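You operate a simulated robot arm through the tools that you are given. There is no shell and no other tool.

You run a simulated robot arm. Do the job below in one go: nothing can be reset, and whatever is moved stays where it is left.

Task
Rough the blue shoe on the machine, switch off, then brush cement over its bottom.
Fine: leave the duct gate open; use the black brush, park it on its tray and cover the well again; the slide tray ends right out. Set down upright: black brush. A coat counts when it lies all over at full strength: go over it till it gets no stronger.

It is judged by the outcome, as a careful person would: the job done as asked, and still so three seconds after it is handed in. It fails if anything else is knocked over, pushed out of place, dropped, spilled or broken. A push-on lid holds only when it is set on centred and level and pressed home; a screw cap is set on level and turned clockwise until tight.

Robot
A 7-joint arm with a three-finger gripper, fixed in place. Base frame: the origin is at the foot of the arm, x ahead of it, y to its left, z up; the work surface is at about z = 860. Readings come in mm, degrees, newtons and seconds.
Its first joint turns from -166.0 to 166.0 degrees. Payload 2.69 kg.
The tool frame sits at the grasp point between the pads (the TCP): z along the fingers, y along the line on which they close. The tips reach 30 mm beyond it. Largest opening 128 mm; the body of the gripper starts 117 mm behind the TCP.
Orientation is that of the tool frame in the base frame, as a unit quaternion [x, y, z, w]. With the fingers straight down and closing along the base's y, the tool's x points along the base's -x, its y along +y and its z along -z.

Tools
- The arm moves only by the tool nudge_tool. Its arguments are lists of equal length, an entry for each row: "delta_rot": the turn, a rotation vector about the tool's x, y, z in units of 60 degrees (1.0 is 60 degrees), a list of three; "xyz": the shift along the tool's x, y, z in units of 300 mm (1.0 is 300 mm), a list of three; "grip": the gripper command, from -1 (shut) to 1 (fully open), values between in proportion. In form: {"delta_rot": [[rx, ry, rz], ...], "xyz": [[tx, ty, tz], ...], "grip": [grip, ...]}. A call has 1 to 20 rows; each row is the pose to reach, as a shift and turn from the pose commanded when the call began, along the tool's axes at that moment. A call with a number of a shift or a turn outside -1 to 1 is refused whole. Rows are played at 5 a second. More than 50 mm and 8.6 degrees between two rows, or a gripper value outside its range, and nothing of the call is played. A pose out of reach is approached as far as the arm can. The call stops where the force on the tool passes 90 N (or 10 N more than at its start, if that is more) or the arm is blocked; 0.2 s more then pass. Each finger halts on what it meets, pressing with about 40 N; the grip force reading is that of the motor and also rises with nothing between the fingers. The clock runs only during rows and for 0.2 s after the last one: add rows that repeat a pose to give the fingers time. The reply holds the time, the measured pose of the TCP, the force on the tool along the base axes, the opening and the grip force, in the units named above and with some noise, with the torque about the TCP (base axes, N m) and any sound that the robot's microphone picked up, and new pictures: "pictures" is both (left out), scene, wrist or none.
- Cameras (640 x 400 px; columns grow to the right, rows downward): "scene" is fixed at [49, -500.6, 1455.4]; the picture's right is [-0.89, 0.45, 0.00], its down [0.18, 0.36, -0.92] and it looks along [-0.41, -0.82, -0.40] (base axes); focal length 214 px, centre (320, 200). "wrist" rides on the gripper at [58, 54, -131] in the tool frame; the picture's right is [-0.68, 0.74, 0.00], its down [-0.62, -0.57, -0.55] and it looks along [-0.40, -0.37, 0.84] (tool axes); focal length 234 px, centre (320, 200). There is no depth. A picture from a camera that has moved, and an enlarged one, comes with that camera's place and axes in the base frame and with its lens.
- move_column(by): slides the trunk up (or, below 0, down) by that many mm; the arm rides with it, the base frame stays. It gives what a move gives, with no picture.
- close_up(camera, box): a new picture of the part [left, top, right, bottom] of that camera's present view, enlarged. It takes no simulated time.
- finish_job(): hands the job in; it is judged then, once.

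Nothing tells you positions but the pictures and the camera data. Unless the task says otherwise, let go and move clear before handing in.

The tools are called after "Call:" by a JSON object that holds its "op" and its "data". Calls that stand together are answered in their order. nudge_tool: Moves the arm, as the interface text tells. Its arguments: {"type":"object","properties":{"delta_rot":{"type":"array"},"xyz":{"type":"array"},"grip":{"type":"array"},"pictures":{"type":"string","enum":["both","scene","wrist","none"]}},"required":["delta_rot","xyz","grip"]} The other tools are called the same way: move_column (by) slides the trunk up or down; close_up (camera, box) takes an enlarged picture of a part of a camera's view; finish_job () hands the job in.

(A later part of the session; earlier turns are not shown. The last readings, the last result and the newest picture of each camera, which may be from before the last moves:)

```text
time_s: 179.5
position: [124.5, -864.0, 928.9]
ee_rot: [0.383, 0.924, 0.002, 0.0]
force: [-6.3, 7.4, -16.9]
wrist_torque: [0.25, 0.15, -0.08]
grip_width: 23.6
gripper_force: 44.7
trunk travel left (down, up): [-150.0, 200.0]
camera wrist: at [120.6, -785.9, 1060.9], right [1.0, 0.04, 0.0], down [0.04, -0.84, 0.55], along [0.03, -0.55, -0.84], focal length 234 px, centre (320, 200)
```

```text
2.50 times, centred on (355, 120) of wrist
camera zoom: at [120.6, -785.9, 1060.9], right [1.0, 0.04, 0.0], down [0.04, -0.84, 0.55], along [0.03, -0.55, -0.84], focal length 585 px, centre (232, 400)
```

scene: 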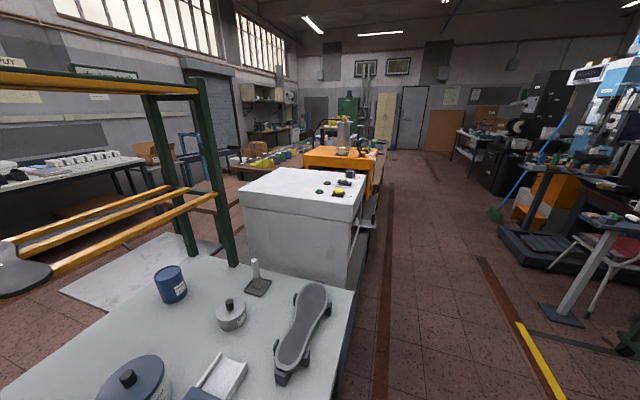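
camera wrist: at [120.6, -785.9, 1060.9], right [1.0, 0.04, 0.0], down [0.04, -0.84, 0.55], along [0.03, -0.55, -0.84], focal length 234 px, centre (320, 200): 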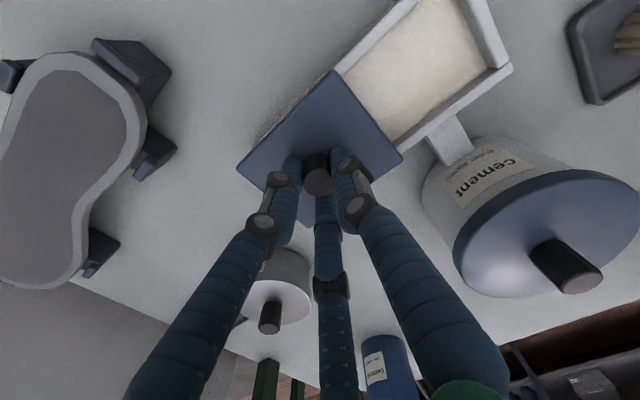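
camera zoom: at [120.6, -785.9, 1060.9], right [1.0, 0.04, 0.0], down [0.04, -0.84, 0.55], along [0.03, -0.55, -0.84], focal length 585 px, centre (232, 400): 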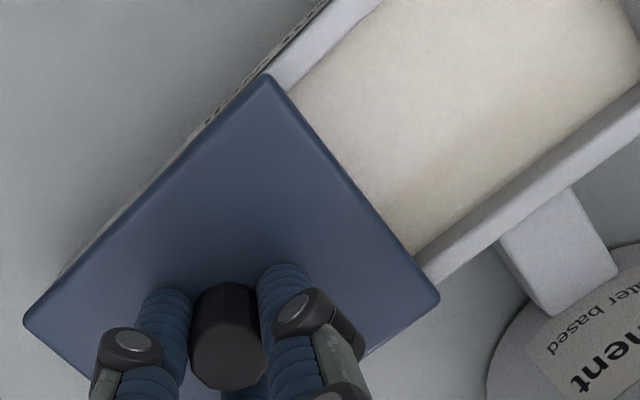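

The cover is off to the left with cream cement exposed in the well. I'll let go of the knob and rise, then go to the black brush.

Call:
{"op": "nudge_tool", "data": {"delta_rot": [[0, 0, 0], [0, 0, 0], [0, 0, 0], [0, 0, 0], [0, 0, 0], [0, 0, 0]], "xyz": [[0, 0, 0], [0, 0, 0], [0, 0, -0.13], [0, 0, -0.28], [0, 0, -0.43], [0, 0, -0.53]], "grip": [-0.2, -0.2, -0.2, -0.2, -0.2, 0.2], "pictures": "wrist"}}

```text
time_s: 180.9
position: [124.7, -864.9, 1093.1]
ee_rot: [0.382, 0.924, -0.001, 0.002]
force: [0.2, -0.2, 0.5]
wrist_torque: [0.0, -0.02, -0.01]
grip_width: 77.1
gripper_force: 0.1
trunk travel left (down, up): [-150.0, 200.0]
camera wrist: at [120.3, -786.5, 1223.2], right [1.0, 0.04, 0.0], down [0.04, -0.83, 0.55], along [0.03, -0.55, -0.83], focal length 234 px, centre (320, 200)
```

wrist: 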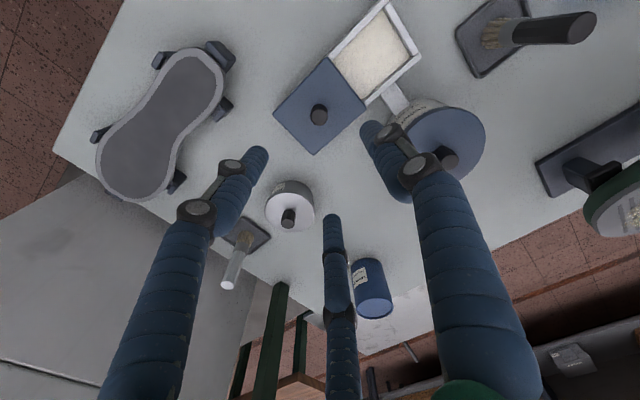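

Call:
{"op": "nudge_tool", "data": {"delta_rot": [[0, 0, 0], [0, 0, 0], [0, 0, 0], [0, 0, 0], [0, 0, 0], [0, 0, 0]], "xyz": [[-0.044, 0.124, 0], [-0.088, 0.247, 0], [-0.132, 0.371, 0.01], [-0.176, 0.495, 0.02], [-0.22, 0.619, 0.04], [-0.264, 0.742, 0.06]], "grip": [0.2, 0.2, 0, 0, 0, 0], "pictures": "wrist"}}

Call:
{"op": "close_up", "data": {"camera": "wrist", "box": [220, 50, 420, 175]}}

```text
time_s: 182.3
position: [339.9, -762.9, 1073.0]
ee_rot: [0.383, 0.924, -0.001, 0.001]
force: [-0.7, -0.7, 0.0]
wrist_torque: [0.02, -0.01, 0.01]
grip_width: 64.2
gripper_force: 0.0
trunk travel left (down, up): [-150.0, 200.0]
camera wrist: at [335.9, -683.9, 1204.6], right [1.0, 0.04, 0.0], down [0.04, -0.83, 0.55], along [0.03, -0.55, -0.83], focal length 234 px, centre (320, 200)
```

wrist: 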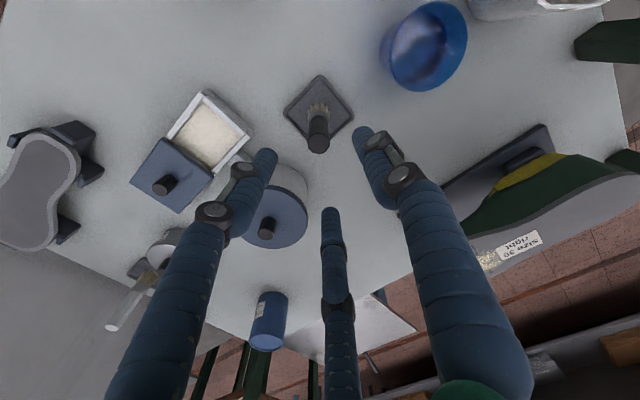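

```text
3.20 times, centred on (320, 112) of wrist
camera zoom: at [335.9, -683.9, 1204.6], right [1.0, 0.04, 0.0], down [0.04, -0.83, 0.55], along [0.03, -0.55, -0.83], focal length 749 px, centre (320, 480)
```

zoom: 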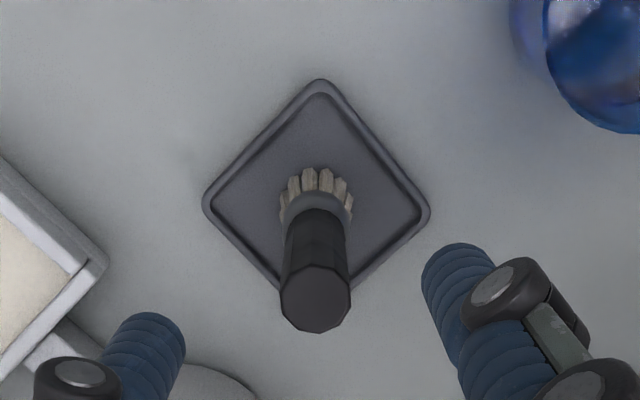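

The brush stands upright centred at (338,-763.5). I'll lower around its handle and grip it.

Call:
{"op": "nudge_tool", "data": {"delta_rot": [[0, 0, 0], [0, 0, 0], [0, 0, 0], [0, 0, 0], [0, 0, 0], [0, 0, 0], [0, 0, 0]], "xyz": [[0.003, -0.006, 0.12], [0.003, -0.006, 0.25], [0.003, -0.006, 0.35], [0.003, -0.006, 0.41], [0.003, -0.006, 0.41], [0.003, -0.006, 0.41], [0.003, -0.006, 0.41]], "grip": [0, 0, 0, 0, -1, -1, -1], "pictures": "wrist"}}

```text
time_s: 183.9
position: [338.1, -763.6, 950.0]
ee_rot: [0.382, 0.924, 0.0, 0.002]
force: [-0.3, -0.3, 0.4]
wrist_torque: [-0.01, 0.0, 0.03]
grip_width: 21.1
gripper_force: 40.2
trunk travel left (down, up): [-150.0, 200.0]
camera wrist: at [333.0, -685.0, 1081.1], right [1.0, 0.04, 0.0], down [0.04, -0.83, 0.55], along [0.03, -0.55, -0.83], focal length 234 px, centre (320, 200)
```

wrist: 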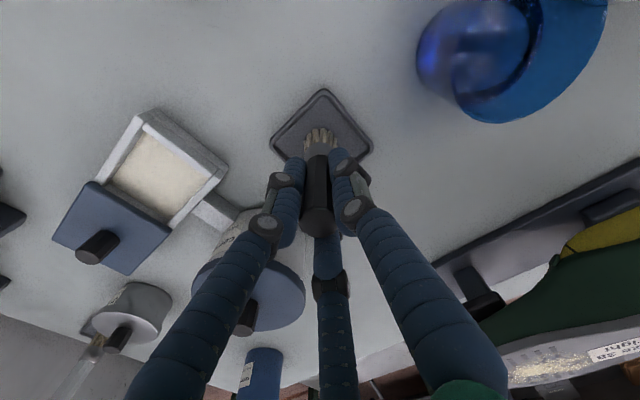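

The brush is held. I'll lift it and carry it over the open well.

Call:
{"op": "nudge_tool", "data": {"delta_rot": [[0, 0, 0], [0, 0, 0], [0, 0, 0], [0, 0, 0], [0, 0, 0], [0, 0, 0], [0, 0, 0]], "xyz": [[0, 0, -0.12], [0, 0, -0.27], [0, 0, -0.42], [0.068, -0.112, -0.45], [0.135, -0.223, -0.45], [0.203, -0.335, -0.45], [0.271, -0.446, -0.45]], "grip": [-1, -1, -1, -1, -1, -1, -1], "pictures": "wrist"}}

Call:
{"op": "close_up", "data": {"camera": "wrist", "box": [220, 50, 420, 175]}}

```text
time_s: 185.5
position: [186.2, -800.3, 1085.9]
ee_rot: [0.382, 0.924, 0.0, 0.0]
force: [-0.4, 0.6, -1.2]
wrist_torque: [0.01, 0.01, -0.07]
grip_width: 21.0
gripper_force: 39.8
trunk travel left (down, up): [-150.0, 200.0]
camera wrist: at [181.4, -722.2, 1216.7], right [1.0, 0.04, 0.0], down [0.04, -0.83, 0.55], along [0.03, -0.55, -0.83], focal length 234 px, centre (320, 200)
```

wrist: 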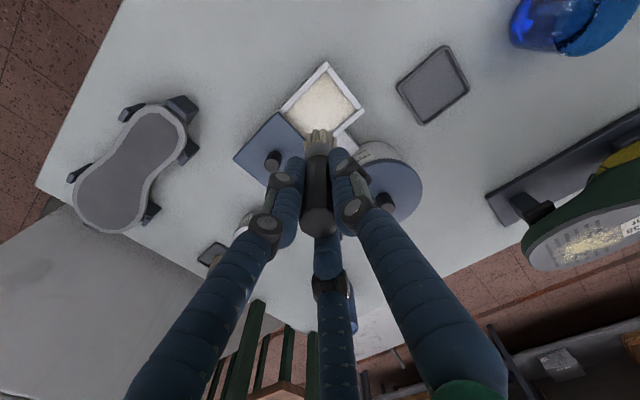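

```text
3.20 times, centred on (320, 112) of wrist
camera zoom: at [181.4, -722.2, 1216.7], right [1.0, 0.04, 0.0], down [0.04, -0.83, 0.55], along [0.03, -0.55, -0.83], focal length 749 px, centre (320, 480)
```

zoom: 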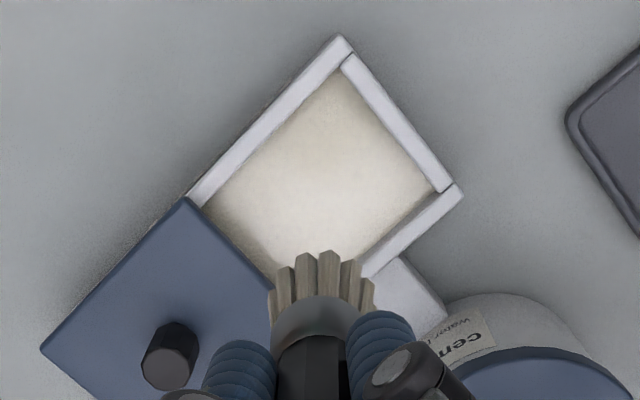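

Brush is over the well. Lowering the bristles into the cement in small steps.

Call:
{"op": "nudge_tool", "data": {"delta_rot": [[0, 0, 0], [0, 0, 0], [0, 0, 0], [0, 0, 0], [0, 0, 0], [0, 0, 0]], "xyz": [[0, 0, 0.13], [0, 0, 0.26], [0, 0, 0.35], [0, 0, 0.38], [0, 0, 0.395], [0, 0, 0.41]], "grip": [-1, -1, -1, -1, -1, -1], "pictures": "wrist"}}

Call:
{"op": "close_up", "data": {"camera": "wrist", "box": [240, 60, 400, 160]}}

```text
time_s: 186.9
position: [185.8, -801.5, 963.1]
ee_rot: [0.381, 0.925, -0.001, 0.001]
force: [0.7, 4.5, 9.1]
wrist_torque: [0.22, 0.1, -0.09]
grip_width: 21.0
gripper_force: 40.1
trunk travel left (down, up): [-150.0, 200.0]
camera wrist: at [180.9, -722.9, 1095.2], right [1.0, 0.04, 0.0], down [0.04, -0.83, 0.55], along [0.03, -0.55, -0.83], focal length 234 px, centre (320, 200)
```

wrist: 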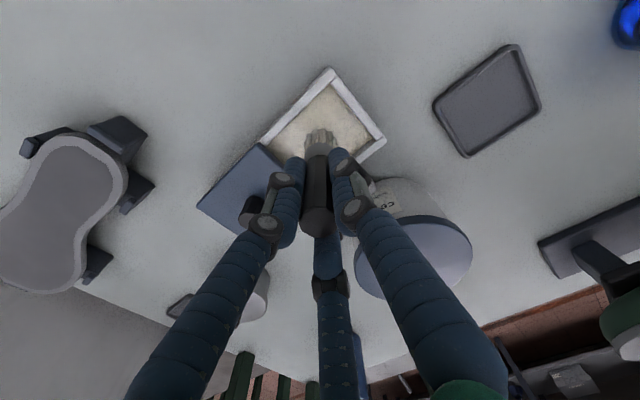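

```text
4.00 times, centred on (320, 110) of wrist
camera zoom: at [180.9, -722.9, 1095.2], right [1.0, 0.04, 0.0], down [0.04, -0.83, 0.55], along [0.03, -0.55, -0.83], focal length 937 px, centre (320, 560)
```

zoom: 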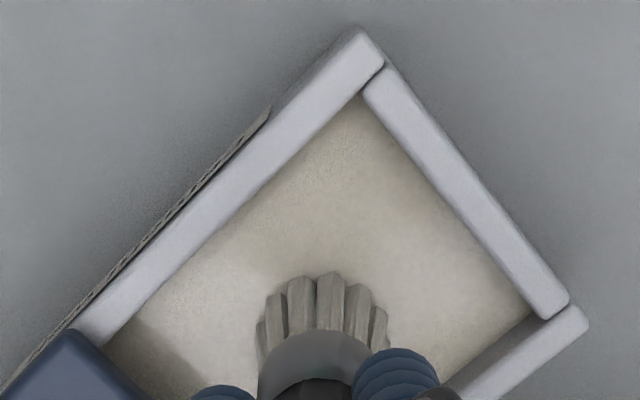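

The bristles touched cement (9 N) and look wet. I'll lift straight out and carry the brush high over the bench to the blue shoe.

Call:
{"op": "nudge_tool", "data": {"delta_rot": [[0, 0, 0], [0, 0, 0], [0, 0, 0], [0, 0, 0], [0, 0, 0], [0, 0, 0], [0, 0, 0], [0, 0, 0]], "xyz": [[0, 0, 0], [0, 0, -0.06], [0, 0, -0.15], [0, 0, -0.28], [0, 0, -0.42], [0, 0, -0.55], [0, 0.0, -0.57], [0, 0, -0.57]], "grip": [-1, -1, -1, -1, -1, -1, -1, -1], "pictures": "wrist"}}

Call:
{"op": "close_up", "data": {"camera": "wrist", "box": [270, 80, 370, 180]}}

```text
time_s: 188.7
position: [185.7, -801.9, 1133.6]
ee_rot: [0.381, 0.924, -0.001, 0.001]
force: [0.7, -0.1, 0.1]
wrist_torque: [0.02, 0.05, -0.01]
grip_width: 20.6
gripper_force: 39.4
trunk travel left (down, up): [-150.0, 200.0]
camera wrist: at [181.3, -722.6, 1265.1], right [1.0, 0.04, 0.0], down [0.04, -0.83, 0.55], along [0.03, -0.55, -0.84], focal length 234 px, centre (320, 200)
```

wrist: 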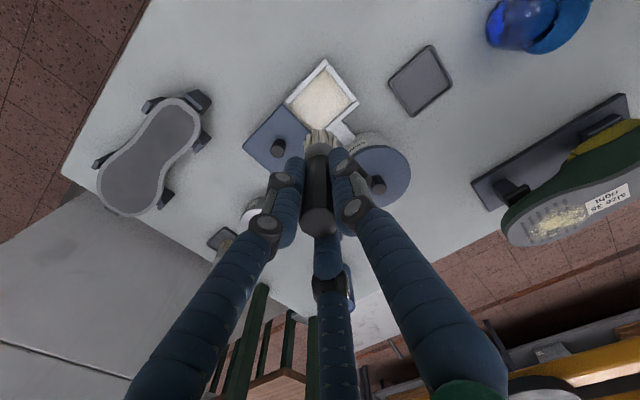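

```text
4.00 times, centred on (320, 130) of wrist
camera zoom: at [181.3, -722.6, 1265.1], right [1.0, 0.04, 0.0], down [0.04, -0.83, 0.55], along [0.03, -0.55, -0.84], focal length 937 px, centre (320, 480)
```

zoom: 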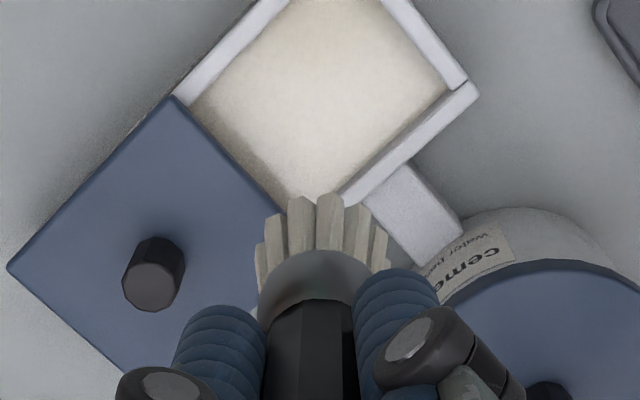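

The bristles are loaded with cream cement. Carrying over toward the shoe.

Call:
{"op": "nudge_tool", "data": {"delta_rot": [[0, 0, 0], [0, 0, 0], [0, 0, 0], [0, 0, 0], [0, 0, 0], [0, 0, 0], [0, 0, 0]], "xyz": [[0.012, 0.123, 0], [0.024, 0.246, 0], [0.036, 0.369, 0], [0.048, 0.491, 0], [0.06, 0.614, 0], [0.072, 0.737, 0], [0.084, 0.86, 0]], "grip": [-1, -1, -1, -1, -1, -1, -1], "pictures": "none"}}

Call:
{"op": "nudge_tool", "data": {"delta_rot": [[0, 0, 0], [0, 0, 0], [0, 0, 0], [0, 0, 0], [0, 0, 0], [0, 0, 0], [0, 0, 0]], "xyz": [[0.012, 0.123, 0], [0.024, 0.246, 0], [0.036, 0.369, 0], [0.048, 0.491, 0], [0.06, 0.614, 0], [0.072, 0.737, 0], [0.084, 0.86, 0]], "grip": [-1, -1, -1, -1, -1, -1, -1], "pictures": "wrist"}}

```text
time_s: 190.3
position: [349.1, -599.7, 1133.9]
ee_rot: [0.382, 0.924, -0.001, 0.001]
force: [-0.2, -0.9, -0.1]
wrist_torque: [0.01, -0.02, -0.01]
grip_width: 20.7
gripper_force: 39.3
trunk travel left (down, up): [-150.0, 200.0]
```

```text
time_s: 191.9
position: [513.2, -399.4, 1133.0]
ee_rot: [0.382, 0.924, -0.001, 0.001]
force: [0.4, 0.0, -1.6]
wrist_torque: [-0.04, -0.04, 0.01]
grip_width: 20.9
gripper_force: 40.1
trunk travel left (down, up): [-150.0, 200.0]
camera wrist: at [509.0, -320.8, 1264.0], right [1.0, 0.04, 0.0], down [0.04, -0.83, 0.55], along [0.03, -0.55, -0.83], focal length 234 px, centre (320, 200)
```

wrist: 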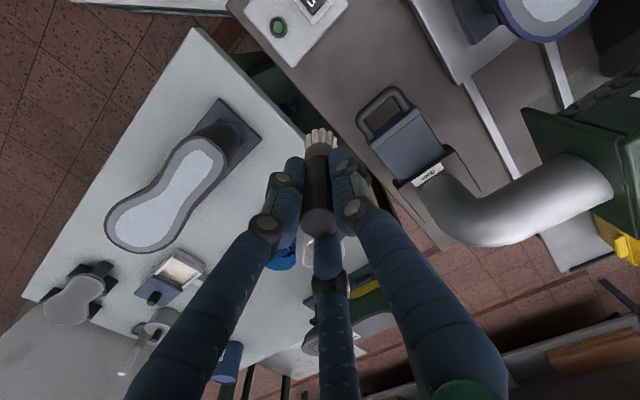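

Call:
{"op": "nudge_tool", "data": {"delta_rot": [[0, 0, 0], [0, 0, 0], [0, 0, 0], [0, 0, 0], [0, 0, 0], [0, 0, 0], [0, 0, 0]], "xyz": [[0.012, 0.123, 0], [0.024, 0.245, 0], [0.036, 0.368, 0], [0.047, 0.49, 0], [0.059, 0.613, 0], [0.071, 0.736, 0.03], [0.083, 0.858, 0.06]], "grip": [-1, -1, -1, -1, -1, -1, -1], "pictures": "wrist"}}

Call:
{"op": "close_up", "data": {"camera": "wrist", "box": [200, 30, 440, 180]}}

```text
time_s: 193.5
position: [679.1, -200.3, 1115.3]
ee_rot: [0.381, 0.925, 0.0, 0.0]
force: [0.3, -0.5, 0.1]
wrist_torque: [0.0, 0.0, -0.02]
grip_width: 20.9
gripper_force: 40.3
trunk travel left (down, up): [-150.0, 200.0]
camera wrist: at [673.8, -121.3, 1246.1], right [1.0, 0.04, 0.0], down [0.04, -0.83, 0.55], along [0.03, -0.55, -0.83], focal length 234 px, centre (320, 200)
```

wrist: 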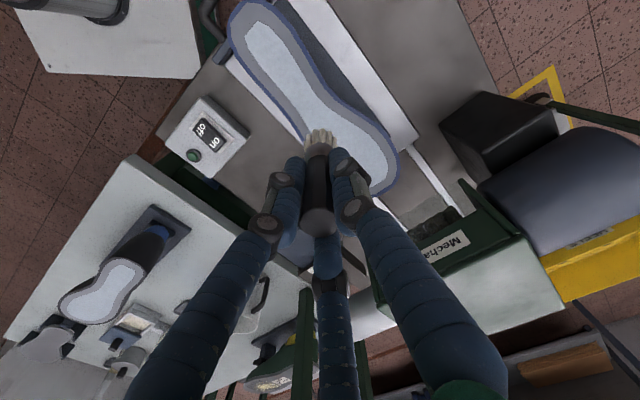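

```text
2.67 times, centred on (320, 105) of wrist
camera zoom: at [673.8, -121.3, 1246.1], right [1.0, 0.04, 0.0], down [0.04, -0.83, 0.55], along [0.03, -0.55, -0.83], focal length 624 px, centre (320, 453)
```

zoom: 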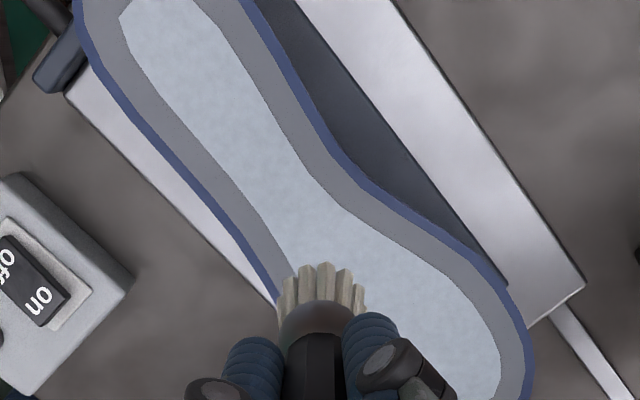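

Over the sole's waist. I'll lower until the bristles just touch.

Call:
{"op": "nudge_tool", "data": {"delta_rot": [[0, 0, 0], [0, 0, 0], [0, 0, 0], [0, 0, 0], [0, 0, 0]], "xyz": [[0, 0, 0.12], [0, 0, 0.19], [0, 0, 0.21], [0, 0, 0.22], [0, 0, 0.23]], "grip": [-1, -1, -1, -1, -1], "pictures": "wrist"}}

Call:
{"op": "close_up", "data": {"camera": "wrist", "box": [240, 60, 400, 160]}}

```text
time_s: 194.7
position: [678.1, -200.6, 1045.8]
ee_rot: [0.382, 0.924, -0.001, 0.001]
force: [-0.2, -0.5, -0.2]
wrist_torque: [-0.01, -0.03, -0.02]
grip_width: 21.0
gripper_force: 40.5
trunk travel left (down, up): [-150.0, 200.0]
camera wrist: at [673.1, -121.4, 1177.0], right [1.0, 0.04, 0.0], down [0.04, -0.83, 0.55], along [0.03, -0.55, -0.83], focal length 234 px, centre (320, 200)
```

wrist: 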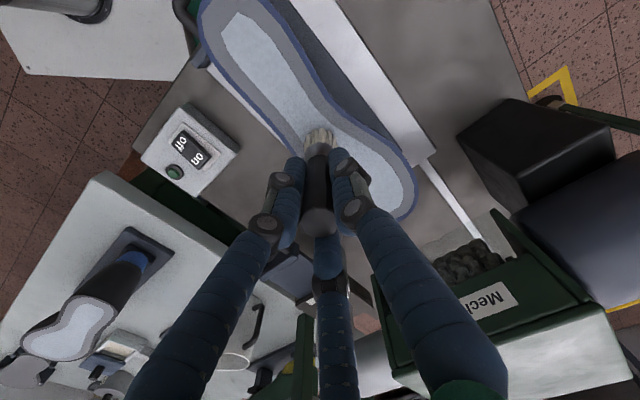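

```text
4.00 times, centred on (320, 110) of wrist
camera zoom: at [673.1, -121.4, 1177.0], right [1.0, 0.04, 0.0], down [0.04, -0.83, 0.55], along [0.03, -0.55, -0.83], focal length 937 px, centre (320, 560)
```

zoom: 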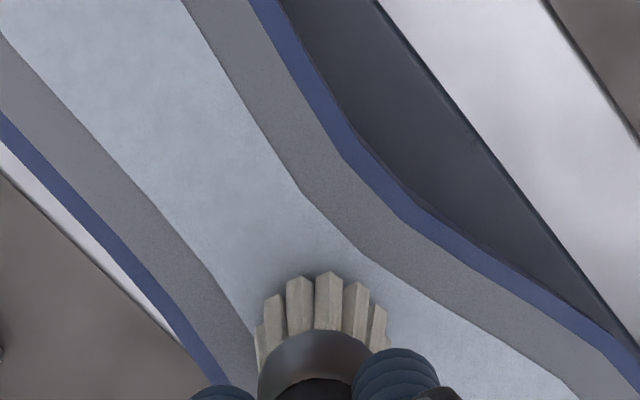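

Call:
{"op": "nudge_tool", "data": {"delta_rot": [[0, 0, 0], [0, 0, 0], [0, 0, 0], [0, 0, 0]], "xyz": [[0, 0, 0.006], [0, 0, 0.012], [0, 0, 0.018], [0, 0, 0.024]], "grip": [-1, -1, -1, -1], "pictures": "wrist"}}

Call:
{"op": "close_up", "data": {"camera": "wrist", "box": [240, 60, 400, 160]}}

```text
time_s: 195.7
position: [677.5, -200.0, 1040.7]
ee_rot: [0.382, 0.924, 0.0, 0.002]
force: [-3.0, 1.1, 10.8]
wrist_torque: [0.13, 0.35, 0.01]
grip_width: 20.9
gripper_force: 40.8
trunk travel left (down, up): [-150.0, 200.0]
camera wrist: at [673.0, -121.3, 1171.2], right [1.0, 0.04, 0.0], down [0.04, -0.83, 0.55], along [0.03, -0.55, -0.83], focal length 234 px, centre (320, 200)
```

wrist: 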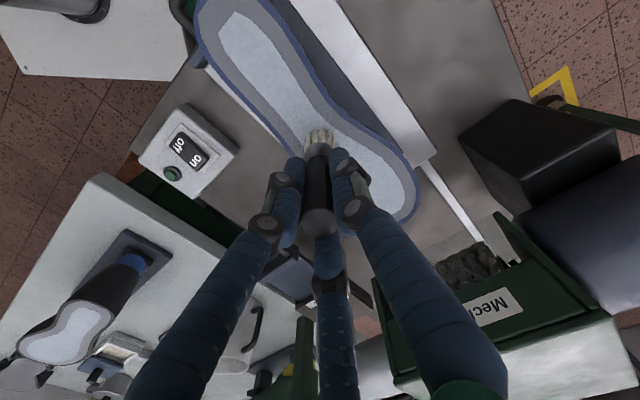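

```text
4.00 times, centred on (320, 110) of wrist
camera zoom: at [673.0, -121.3, 1171.2], right [1.0, 0.04, 0.0], down [0.04, -0.83, 0.55], along [0.03, -0.55, -0.83], focal length 937 px, centre (320, 560)
```

zoom: 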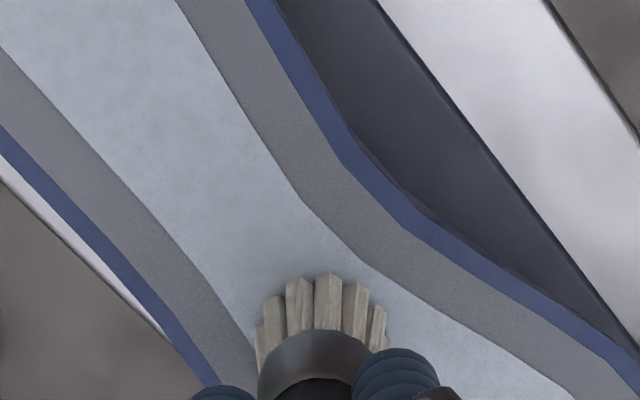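

Contact at about 11 N. I'll make a first test stroke toward the heel and see how the coat lays.

Call:
{"op": "nudge_tool", "data": {"delta_rot": [[0, 0, 0], [0, 0, 0], [0, 0, 0], [0, 0, 0], [0, 0, 0], [0, 0, 0]], "xyz": [[0.05, 0.003, -0.003], [0.1, 0.006, -0.003], [0.15, 0.009, -0.003], [0.2, 0.012, -0.003], [0.25, 0.015, -0.003], [0.3, 0.018, -0.003]], "grip": [-1, -1, -1, -1, -1, -1], "pictures": "wrist"}}

Call:
{"op": "close_up", "data": {"camera": "wrist", "box": [240, 60, 480, 210]}}

```text
time_s: 197.1
position: [616.4, -131.6, 1040.6]
ee_rot: [0.382, 0.924, -0.001, 0.001]
force: [2.3, -2.7, 23.9]
wrist_torque: [-0.22, 0.1, -0.01]
grip_width: 20.8
gripper_force: 39.7
trunk travel left (down, up): [-150.0, 200.0]
camera wrist: at [613.0, -53.9, 1171.9], right [1.0, 0.04, 0.0], down [0.04, -0.83, 0.55], along [0.03, -0.55, -0.83], focal length 234 px, centre (320, 200)
```

wrist: 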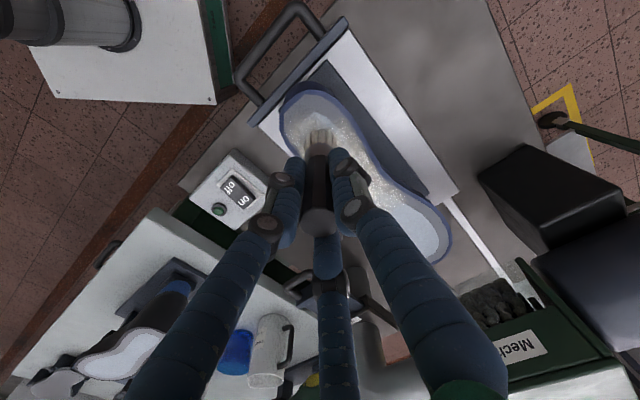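

```text
2.67 times, centred on (360, 135) of wrist
camera zoom: at [613.0, -53.9, 1171.9], right [1.0, 0.04, 0.0], down [0.04, -0.83, 0.55], along [0.03, -0.55, -0.83], focal length 624 px, centre (213, 373)
```

zoom: 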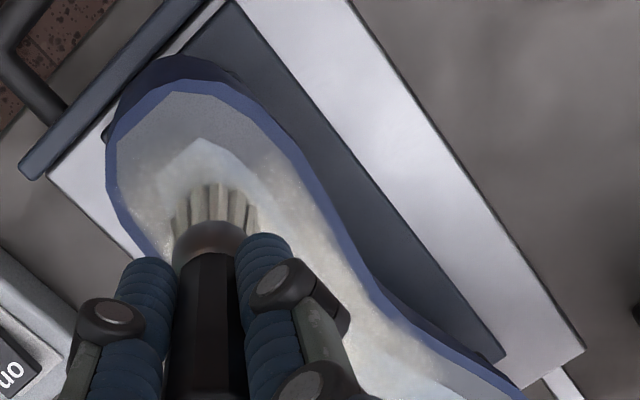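

The coat lays wide and cream-coloured over patch and margin. I'll carry on to the heel end and then sweep back along the outer side to the toe.

Call:
{"op": "nudge_tool", "data": {"delta_rot": [[0, 0, 0], [0, 0, 0], [0, 0, 0], [0, 0, 0], [0, 0, 0], [0, 0, 0], [0, 0, 0], [0, 0, 0], [0, 0, 0], [0, 0, 0], [0, 0, 0], [0, 0, 0], [0, 0, 0], [0, 0, 0], [0, 0, 0], [0, 0, 0], [0, 0, 0], [0, 0, 0]], "xyz": [[0.05, 0.01, -0.005], [0.0963, 0.024, -0.005], [0.05, 0.022, -0.005], [0, 0.019, -0.005], [-0.05, 0.017, -0.005], [-0.1, 0.014, -0.005], [-0.15, 0.012, -0.005], [-0.2, 0.009, -0.005], [-0.25, 0.01, -0.005], [-0.3, 0.022, -0.005], [-0.35, 0.037, -0.005], [-0.4, 0.052, -0.005], [-0.45, 0.065, -0.005], [-0.5, 0.069, -0.005], [-0.55, 0.073, -0.005], [-0.6, 0.06, -0.005], [-0.65, 0.03, -0.005], [-0.687, 0.0073, -0.005]], "grip": [-1, -1, -1, -1, -1, -1, -1, -1, -1, -1, -1, -1, -1, -1, -1, -1, -1, -1], "pictures": "wrist"}}

Call:
{"op": "close_up", "data": {"camera": "wrist", "box": [140, 0, 440, 188]}}

```text
time_s: 200.9
position: [765.8, -276.5, 1041.4]
ee_rot: [0.382, 0.924, 0.001, 0.001]
force: [0.3, -0.1, -0.5]
wrist_torque: [-0.02, -0.01, 0.03]
grip_width: 20.9
gripper_force: 39.5
trunk travel left (down, up): [-150.0, 200.0]
camera wrist: at [761.1, -198.1, 1173.1], right [1.0, 0.04, 0.0], down [0.04, -0.83, 0.55], along [0.03, -0.55, -0.83], focal length 234 px, centre (320, 200)
```

wrist: 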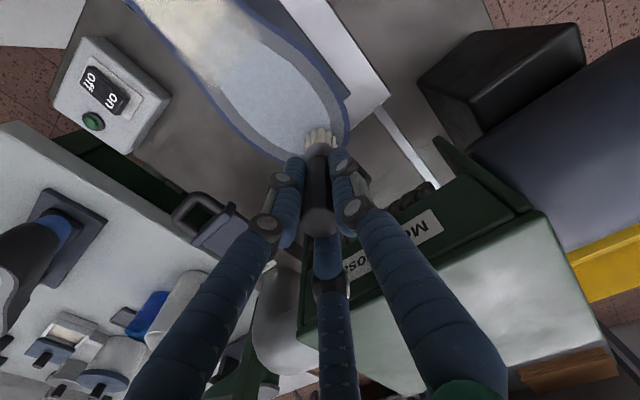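

```text
2.13 times, centred on (290, 94) of wrist
camera zoom: at [761.1, -198.1, 1173.1], right [1.0, 0.04, 0.0], down [0.04, -0.83, 0.55], along [0.03, -0.55, -0.83], focal length 498 px, centre (384, 426)
```

zoom: 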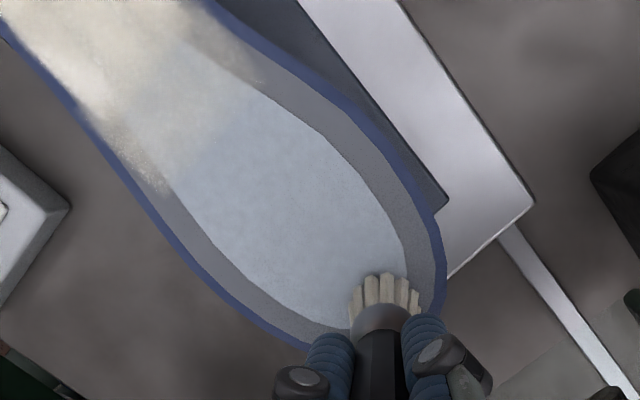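

Contact was lost past the waist (I'd eased up 1.5 mm and the toe sits slightly lower). I'll lower here at the toe until it touches, then brush the ball.

Call:
{"op": "nudge_tool", "data": {"delta_rot": [[0, 0, 0], [0, 0, 0], [0, 0, 0]], "xyz": [[0.03, 0, 0.005], [0.03, 0, 0.01], [0.03, 0, 0.013]], "grip": [-1, -1, -1], "pictures": "none"}}

```text
time_s: 201.7
position: [759.1, -271.2, 1037.7]
ee_rot: [0.381, 0.924, -0.001, 0.002]
force: [0.9, 0.4, -0.6]
wrist_torque: [0.02, -0.03, 0.02]
grip_width: 20.8
gripper_force: 40.4
trunk travel left (down, up): [-150.0, 200.0]
```

Call:
{"op": "nudge_tool", "data": {"delta_rot": [[0, 0, 0], [0, 0, 0], [0, 0, 0]], "xyz": [[0, 0, 0.005], [0, 0, 0.01], [0, 0, 0.015]], "grip": [-1, -1, -1], "pictures": "none"}}

```text
time_s: 202.5
position: [760.8, -271.2, 1037.2]
ee_rot: [0.382, 0.924, -0.001, 0.005]
force: [1.7, -4.8, 25.6]
wrist_torque: [-0.07, 0.14, 0.03]
grip_width: 20.7
gripper_force: 40.2
trunk travel left (down, up): [-150.0, 200.0]
```

Call:
{"op": "nudge_tool", "data": {"delta_rot": [[0, 0, 0], [0, 0, 0], [0, 0, 0], [0, 0, 0], [0, 0, 0], [0, 0, 0], [0, 0, 0], [0, 0, 0], [0, 0, 0], [0, 0, 0], [0, 0, 0], [0, 0, 0], [0, 0, 0], [0, 0, 0], [0, 0, 0], [0, 0, 0], [0, 0, 0], [0, 0, 0], [0, 0, 0], [0, 0, 0]], "xyz": [[0, 0, -0.01], [0.049, 0.039, -0.0113], [0.099, 0.059, -0.0125], [0.149, 0.066, -0.0137], [0.199, 0.066, -0.0148], [0.249, 0.053, -0.016], [0.299, 0.036, -0.0172], [0.349, 0.013, -0.0183], [0.366, -0.021, -0.0187], [0.349, -0.054, -0.0183], [0.299, -0.081, -0.0172], [0.249, -0.101, -0.016], [0.199, -0.111, -0.0148], [0.149, -0.111, -0.0137], [0.099, -0.101, -0.0125], [0.049, -0.074, -0.0113], [0.016, -0.034, -0.0105], [0.049, -0.021, -0.0113], [0.132, -0.021, -0.0133], [0.232, -0.027, -0.0156]], "grip": [-1, -1, -1, -1, -1, -1, -1, -1, -1, -1, -1, -1, -1, -1, -1, -1, -1, -1, -1, -1], "pictures": "wrist"}}

Call:
{"op": "close_up", "data": {"camera": "wrist", "box": [180, 0, 480, 188]}}

```text
time_s: 206.7
position: [702.9, -225.6, 1038.0]
ee_rot: [0.382, 0.924, 0.0, 0.001]
force: [-5.2, 3.1, 14.4]
wrist_torque: [0.28, 0.67, 0.01]
grip_width: 20.9
gripper_force: 40.4
trunk travel left (down, up): [-150.0, 200.0]
camera wrist: at [698.3, -147.5, 1169.0], right [1.0, 0.04, 0.0], down [0.04, -0.83, 0.55], along [0.02, -0.55, -0.84], focal length 234 px, centre (320, 200)
```

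wrist: 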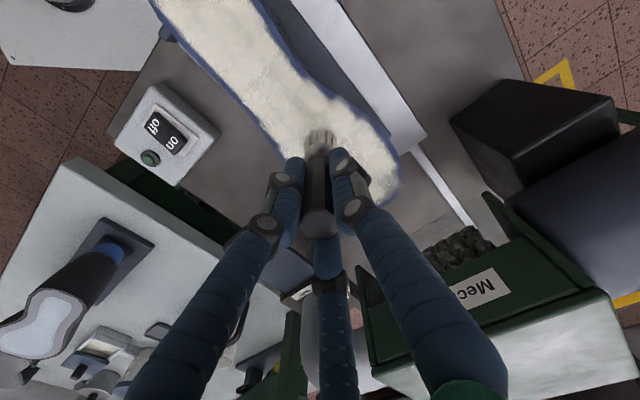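

```text
2.13 times, centred on (330, 94) of wrist
camera zoom: at [698.3, -147.5, 1169.0], right [1.0, 0.04, 0.0], down [0.04, -0.83, 0.55], along [0.02, -0.55, -0.84], focal length 498 px, centre (299, 426)
```

zoom: 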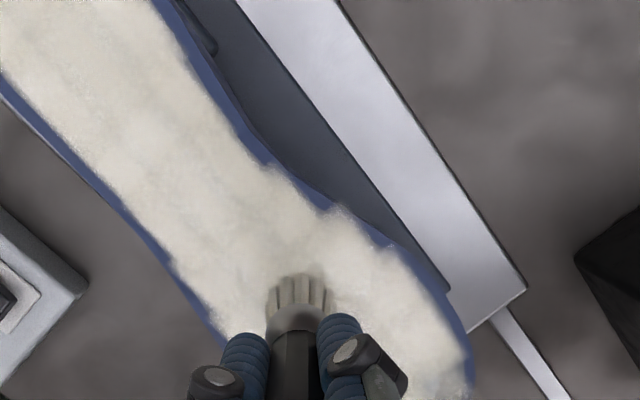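

The coat is laying strongly over patch and margin. I'll go over it again: back up to the heel, then along the outer edge to the toe.

Call:
{"op": "nudge_tool", "data": {"delta_rot": [[0, 0, 0], [0, 0, 0], [0, 0, 0], [0, 0, 0], [0, 0, 0], [0, 0, 0], [0, 0, 0], [0, 0, 0], [0, 0, 0], [0, 0, 0], [0, 0, 0], [0, 0, 0], [0, 0, 0], [0, 0, 0], [0, 0, 0], [0, 0, 0], [0, 0, 0], [0, 0, 0], [0, 0, 0], [0, 0, 0]], "xyz": [[0.055, -0.0017, -0.0013], [0.122, 0.0017, -0.0028], [0.188, 0.008, -0.0043], [0.255, 0.0117, -0.0059], [0.322, 0.015, -0.0074], [0.388, 0.018, -0.0089], [0.455, 0.025, -0.0105], [0.512, 0.028, -0.0118], [0.512, 0.065, -0.0118], [0.455, 0.075, -0.0105], [0.388, 0.068, -0.0089], [0.322, 0.065, -0.0074], [0.255, 0.062, -0.0059], [0.188, 0.058, -0.0043], [0.122, 0.065, -0.0028], [0.055, 0.095, -0.0013], [-0.012, 0.122, 0.0003], [-0.078, 0.132, 0.0018], [-0.145, 0.125, 0.0033], [-0.205, 0.095, 0.0047]], "grip": [-1, -1, -1, -1, -1, -1, -1, -1, -1, -1, -1, -1, -1, -1, -1, -1, -1, -1, -1, -1], "pictures": "wrist"}}

Call:
{"op": "close_up", "data": {"camera": "wrist", "box": [100, 0, 420, 200]}}

```text
time_s: 210.9
position: [768.0, -249.8, 1037.4]
ee_rot: [0.382, 0.924, -0.001, 0.002]
force: [0.0, -0.3, 0.7]
wrist_torque: [-0.05, 0.0, -0.03]
grip_width: 20.7
gripper_force: 40.0
trunk travel left (down, up): [-150.0, 200.0]
camera wrist: at [762.7, -171.4, 1167.7], right [1.0, 0.04, 0.0], down [0.04, -0.83, 0.55], along [0.03, -0.55, -0.83], focal length 234 px, centre (320, 200)
```

wrist: 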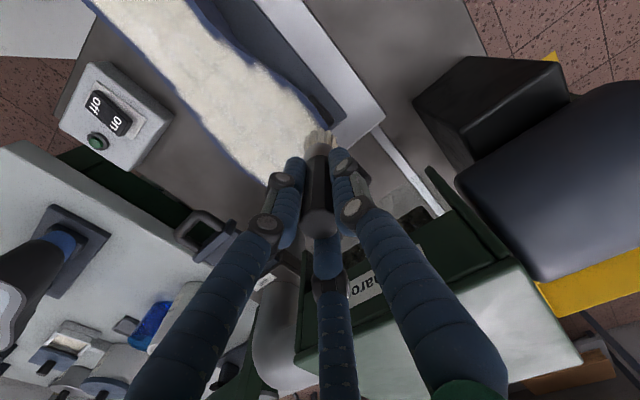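

```text
2.00 times, centred on (260, 100) of wrist
camera zoom: at [762.7, -171.4, 1167.7], right [1.0, 0.04, 0.0], down [0.04, -0.83, 0.55], along [0.03, -0.55, -0.83], focal length 468 px, centre (440, 400)
```

zoom: 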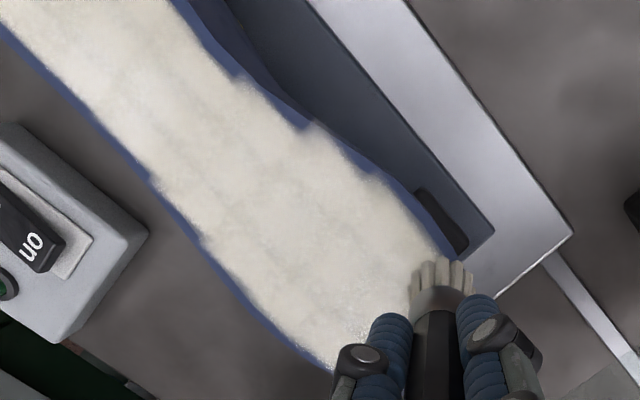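

Very good coverage. I'll lift the brush clear and look at the whole sole.

Call:
{"op": "nudge_tool", "data": {"delta_rot": [[0, 0, 0], [0, 0, 0], [0, 0, 0], [0, 0, 0], [0, 0, 0]], "xyz": [[0, 0, -0.1], [0, 0.06, -0.22], [0, 0.12, -0.34], [0, 0.18, -0.44], [-0.005, 0.24, -0.54]], "grip": [-1, -1, -1, -1, -1], "pictures": "wrist"}}

Call:
{"op": "close_up", "data": {"camera": "wrist", "box": [120, 0, 360, 180]}}

```text
time_s: 212.1
position: [820.6, -198.2, 1197.9]
ee_rot: [0.382, 0.924, -0.001, 0.002]
force: [-0.5, -0.5, -0.6]
wrist_torque: [-0.02, 0.02, -0.01]
grip_width: 20.9
gripper_force: 40.1
trunk travel left (down, up): [-150.0, 200.0]
camera wrist: at [814.9, -120.1, 1329.2], right [1.0, 0.04, 0.0], down [0.04, -0.83, 0.55], along [0.02, -0.55, -0.83], focal length 234 px, centre (320, 200)
```

wrist: 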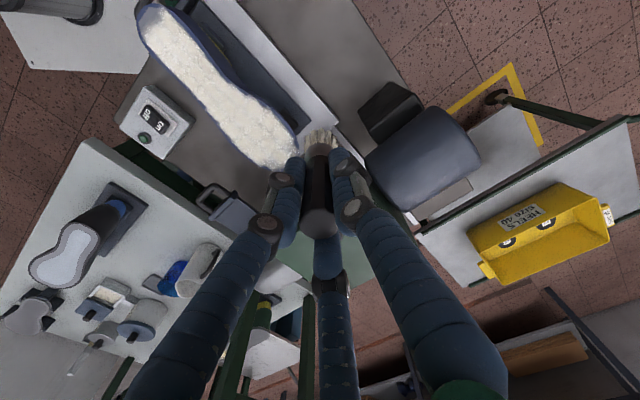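

```text
2.22 times, centred on (240, 90) of wrist
camera zoom: at [814.9, -120.1, 1329.2], right [1.0, 0.04, 0.0], down [0.04, -0.83, 0.55], along [0.02, -0.55, -0.83], focal length 520 px, centre (498, 444)
```

zoom: 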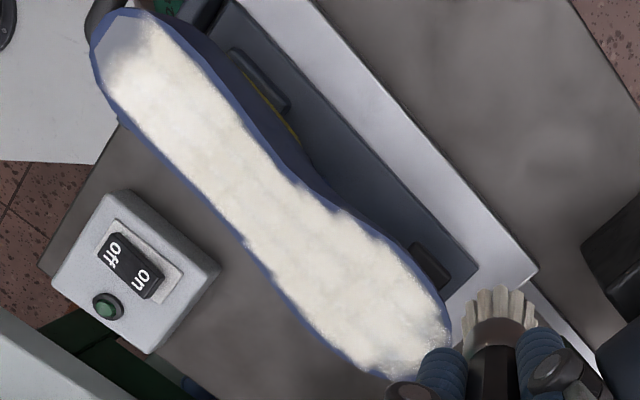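

Only the very heel end (about 10 mm) and perhaps the toe tip lack coat. I'll go to the heel end and continue, slower at the ends.

Call:
{"op": "nudge_tool", "data": {"delta_rot": [[0, 0, 0], [0, 0, 0], [0, 0, 0], [0, 0, 0], [0, 0, 0], [0, 0, 0], [0, 0, 0], [0, 0, 0], [0, 0, 0]], "xyz": [[0.108, -0.045, 0.05], [0.216, -0.09, 0.1], [0.324, -0.135, 0.15], [0.431, -0.18, 0.2], [0.539, -0.226, 0.26], [0.647, -0.271, 0.33], [0.755, -0.316, 0.42], [0.755, -0.316, 0.48], [0.755, -0.316, 0.509]], "grip": [-1, -1, -1, -1, -1, -1, -1, -1, -1], "pictures": "wrist"}}

Call:
{"op": "close_up", "data": {"camera": "wrist", "box": [240, 60, 400, 160]}}

```text
time_s: 214.1
position: [592.6, -106.3, 1044.4]
ee_rot: [0.381, 0.924, -0.001, 0.002]
force: [0.5, -0.5, -2.0]
wrist_torque: [0.01, 0.05, 0.02]
grip_width: 20.9
gripper_force: 40.2
trunk travel left (down, up): [-150.0, 200.0]
camera wrist: at [588.3, -28.5, 1175.9], right [1.0, 0.04, 0.0], down [0.04, -0.83, 0.55], along [0.03, -0.55, -0.83], focal length 234 px, centre (320, 200)
```

wrist: 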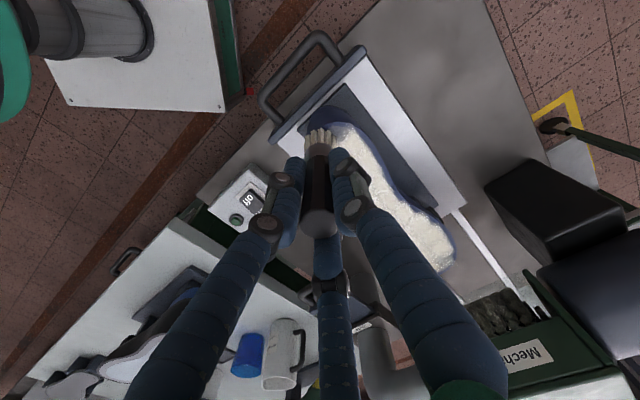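

```text
4.00 times, centred on (320, 110) of wrist
camera zoom: at [588.3, -28.5, 1175.9], right [1.0, 0.04, 0.0], down [0.04, -0.83, 0.55], along [0.03, -0.55, -0.83], focal length 937 px, centre (320, 560)
```

zoom: 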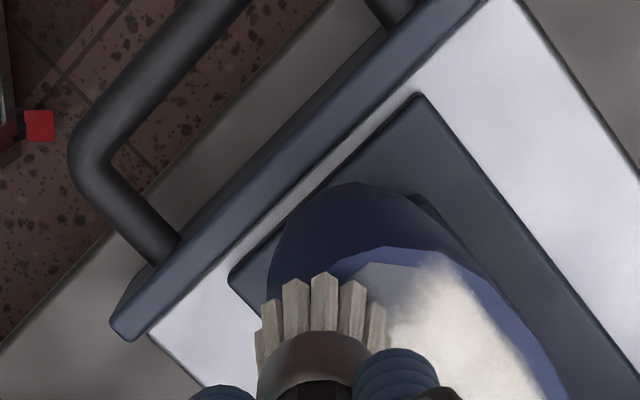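

Call:
{"op": "nudge_tool", "data": {"delta_rot": [[0, 0, 0], [0, 0, 0], [0, 0, 0], [0, 0, 0], [0, 0, 0], [0, 0, 0], [0, 0, 0], [0, 0, 0], [0, 0, 0], [0, 0, 0], [0, 0, 0], [0, 0, 0], [0, 0, 0], [0, 0, 0], [0, 0, 0], [0, 0, 0], [0, 0, 0], [0, 0, 0], [0, 0, 0], [0, 0, 0]], "xyz": [[-0.0193, -0.006, 0.0073], [-0.0193, -0.006, 0.0107], [-0.006, 0.017, 0.0107], [0.0007, 0.0437, 0.0107], [-0.0093, 0.0703, 0.0107], [-0.0293, 0.0903, 0.0113], [-0.0527, 0.0737, 0.0117], [-0.0293, 0.047, 0.0113], [-0.026, 0.0137, 0.0113], [-0.046, -0.0197, 0.0117], [-0.0793, -0.0463, 0.0127], [-0.136, -0.0563, 0.014], [-0.2027, -0.0597, 0.016], [-0.2693, -0.063, 0.018], [-0.336, -0.073, 0.02], [-0.4027, -0.0863, 0.022], [-0.4693, -0.1063, 0.024], [-0.536, -0.123, 0.0257], [-0.6027, -0.1297, 0.0275], [-0.6693, -0.123, 0.0285]], "grip": [-1, -1, -1, -1, -1, -1, -1, -1, -1, -1, -1, -1, -1, -1, -1, -1, -1, -1, -1, -1], "pictures": "wrist"}}

Call:
{"op": "close_up", "data": {"camera": "wrist", "box": [140, 0, 440, 188]}}

```text
time_s: 218.3
position: [707.3, -275.7, 1037.3]
ee_rot: [0.381, 0.925, -0.001, 0.001]
force: [0.6, 0.5, 0.6]
wrist_torque: [0.04, -0.05, -0.04]
grip_width: 20.9
gripper_force: 39.9
trunk travel left (down, up): [-150.0, 200.0]
camera wrist: at [703.5, -196.7, 1168.0], right [1.0, 0.04, 0.0], down [0.04, -0.83, 0.55], along [0.03, -0.55, -0.83], focal length 234 px, centre (320, 200)
```

wrist: 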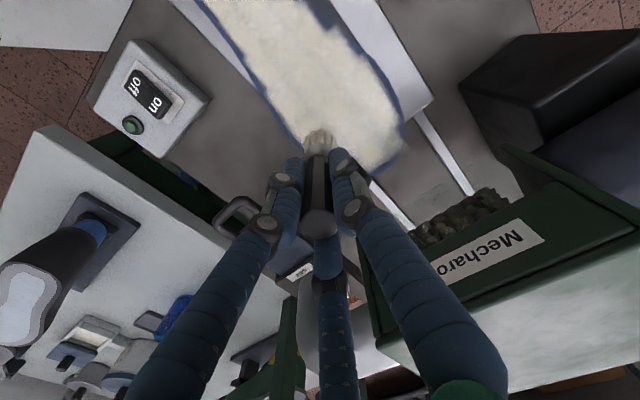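

```text
2.13 times, centred on (290, 94) of wrist
camera zoom: at [703.5, -196.7, 1168.0], right [1.0, 0.04, 0.0], down [0.04, -0.83, 0.55], along [0.03, -0.55, -0.83], focal length 498 px, centre (384, 426)
```

zoom: 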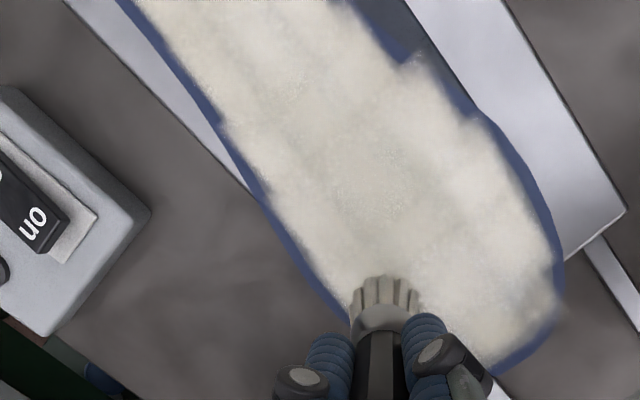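

The coat is mottled (some spots thinner) and the bristles look drier, so I'll fetch more cement: back to the well at height.

Call:
{"op": "nudge_tool", "data": {"delta_rot": [[0, 0, 0], [0, 0, 0], [0, 0, 0], [0, 0, 0], [0, 0, 0], [0, 0, 0], [0, 0, 0], [0, 0, 0], [0, 0, 0]], "xyz": [[0, 0, -0.12], [0, 0, -0.25], [0, -0.05, -0.32], [0, -0.18, -0.32], [0, -0.31, -0.32], [0, -0.44, -0.32], [0, -0.57, -0.32], [0, -0.7, -0.32], [0, -0.82, -0.32]], "grip": [-1, -1, -1, -1, -1, -1, -1, -1, -1], "pictures": "wrist"}}

Call:
{"op": "nudge_tool", "data": {"delta_rot": [[0, 0, 0], [0, 0, 0], [0, 0, 0], [0, 0, 0], [0, 0, 0], [0, 0, 0], [0, 0, 0]], "xyz": [[0, -0.13, 0], [0, -0.26, 0], [0, -0.39, 0], [0, -0.52, 0], [0, -0.65, 0], [0, -0.78, 0], [0, -0.88, 0]], "grip": [-1, -1, -1, -1, -1, -1, -1], "pictures": "none"}}

```text
time_s: 220.3
position: [533.3, -448.5, 1133.1]
ee_rot: [0.382, 0.924, 0.0, 0.002]
force: [-1.4, -0.3, -0.5]
wrist_torque: [0.03, 0.0, -0.01]
grip_width: 20.9
gripper_force: 40.0
trunk travel left (down, up): [-150.0, 200.0]
camera wrist: at [529.4, -370.3, 1264.6], right [1.0, 0.04, 0.0], down [0.04, -0.83, 0.55], along [0.03, -0.55, -0.83], focal length 234 px, centre (320, 200)
```

wrist: 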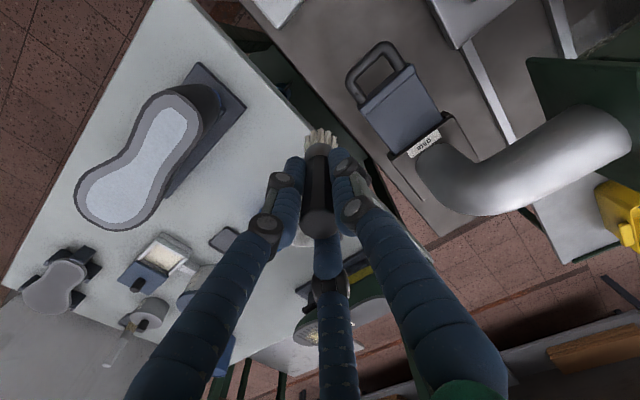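

```text
time_s: 221.9
position: [347.6, -636.5, 1133.4]
ee_rot: [0.381, 0.924, 0.0, 0.001]
force: [0.1, -1.1, -1.4]
wrist_torque: [0.01, -0.01, -0.03]
grip_width: 20.8
gripper_force: 39.7
trunk travel left (down, up): [-150.0, 200.0]
```

Call:
{"op": "nudge_tool", "data": {"delta_rot": [[0, 0, 0], [0, 0, 0], [0, 0, 0], [0, 0, 0], [0, 0, 0], [0, 0, 0], [0, 0, 0], [0, 0, 0], [0, 0, 0], [0, 0, 0], [0, 0, 0], [0, 0, 0], [0, 0, 0]], "xyz": [[0, -0.128, 0], [0, -0.256, 0], [0, -0.384, 0], [0, -0.512, 0], [0, -0.64, 0], [0, -0.766, 0], [0, -0.766, 0.12], [0, -0.766, 0.26], [0, -0.766, 0.4], [0, -0.766, 0.5], [0, -0.766, 0.55], [0, -0.766, 0.565], [0, -0.766, 0.568]], "grip": [-1, -1, -1, -1, -1, -1, -1, -1, -1, -1, -1, -1, -1], "pictures": "wrist"}}

```text
time_s: 224.7
position: [187.3, -799.6, 962.9]
ee_rot: [0.382, 0.924, -0.001, 0.001]
force: [-0.1, 0.8, 0.7]
wrist_torque: [0.02, 0.02, 0.02]
grip_width: 21.1
gripper_force: 39.7
trunk travel left (down, up): [-150.0, 200.0]
camera wrist: at [182.4, -721.2, 1093.8], right [1.0, 0.04, 0.0], down [0.04, -0.83, 0.55], along [0.03, -0.55, -0.83], focal length 234 px, centre (320, 200)
```

wrist: 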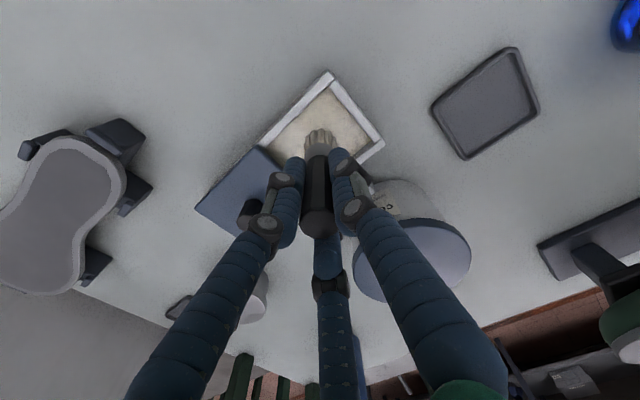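

The brush seems to have slid up a millimetre or two in my grip; I'll dip slightly deeper until it touches.

Call:
{"op": "nudge_tool", "data": {"delta_rot": [[0, 0, 0], [0, 0, 0], [0, 0, 0]], "xyz": [[0, 0, 0.006], [0, 0, 0.012], [0, 0, 0.015]], "grip": [-1, -1, -1], "pictures": "none"}}

```text
time_s: 225.5
position: [187.1, -799.4, 963.3]
ee_rot: [0.381, 0.925, -0.003, 0.002]
force: [2.7, 6.6, 29.4]
wrist_torque: [0.45, -0.06, -0.06]
grip_width: 20.9
gripper_force: 40.4
trunk travel left (down, up): [-150.0, 200.0]
```

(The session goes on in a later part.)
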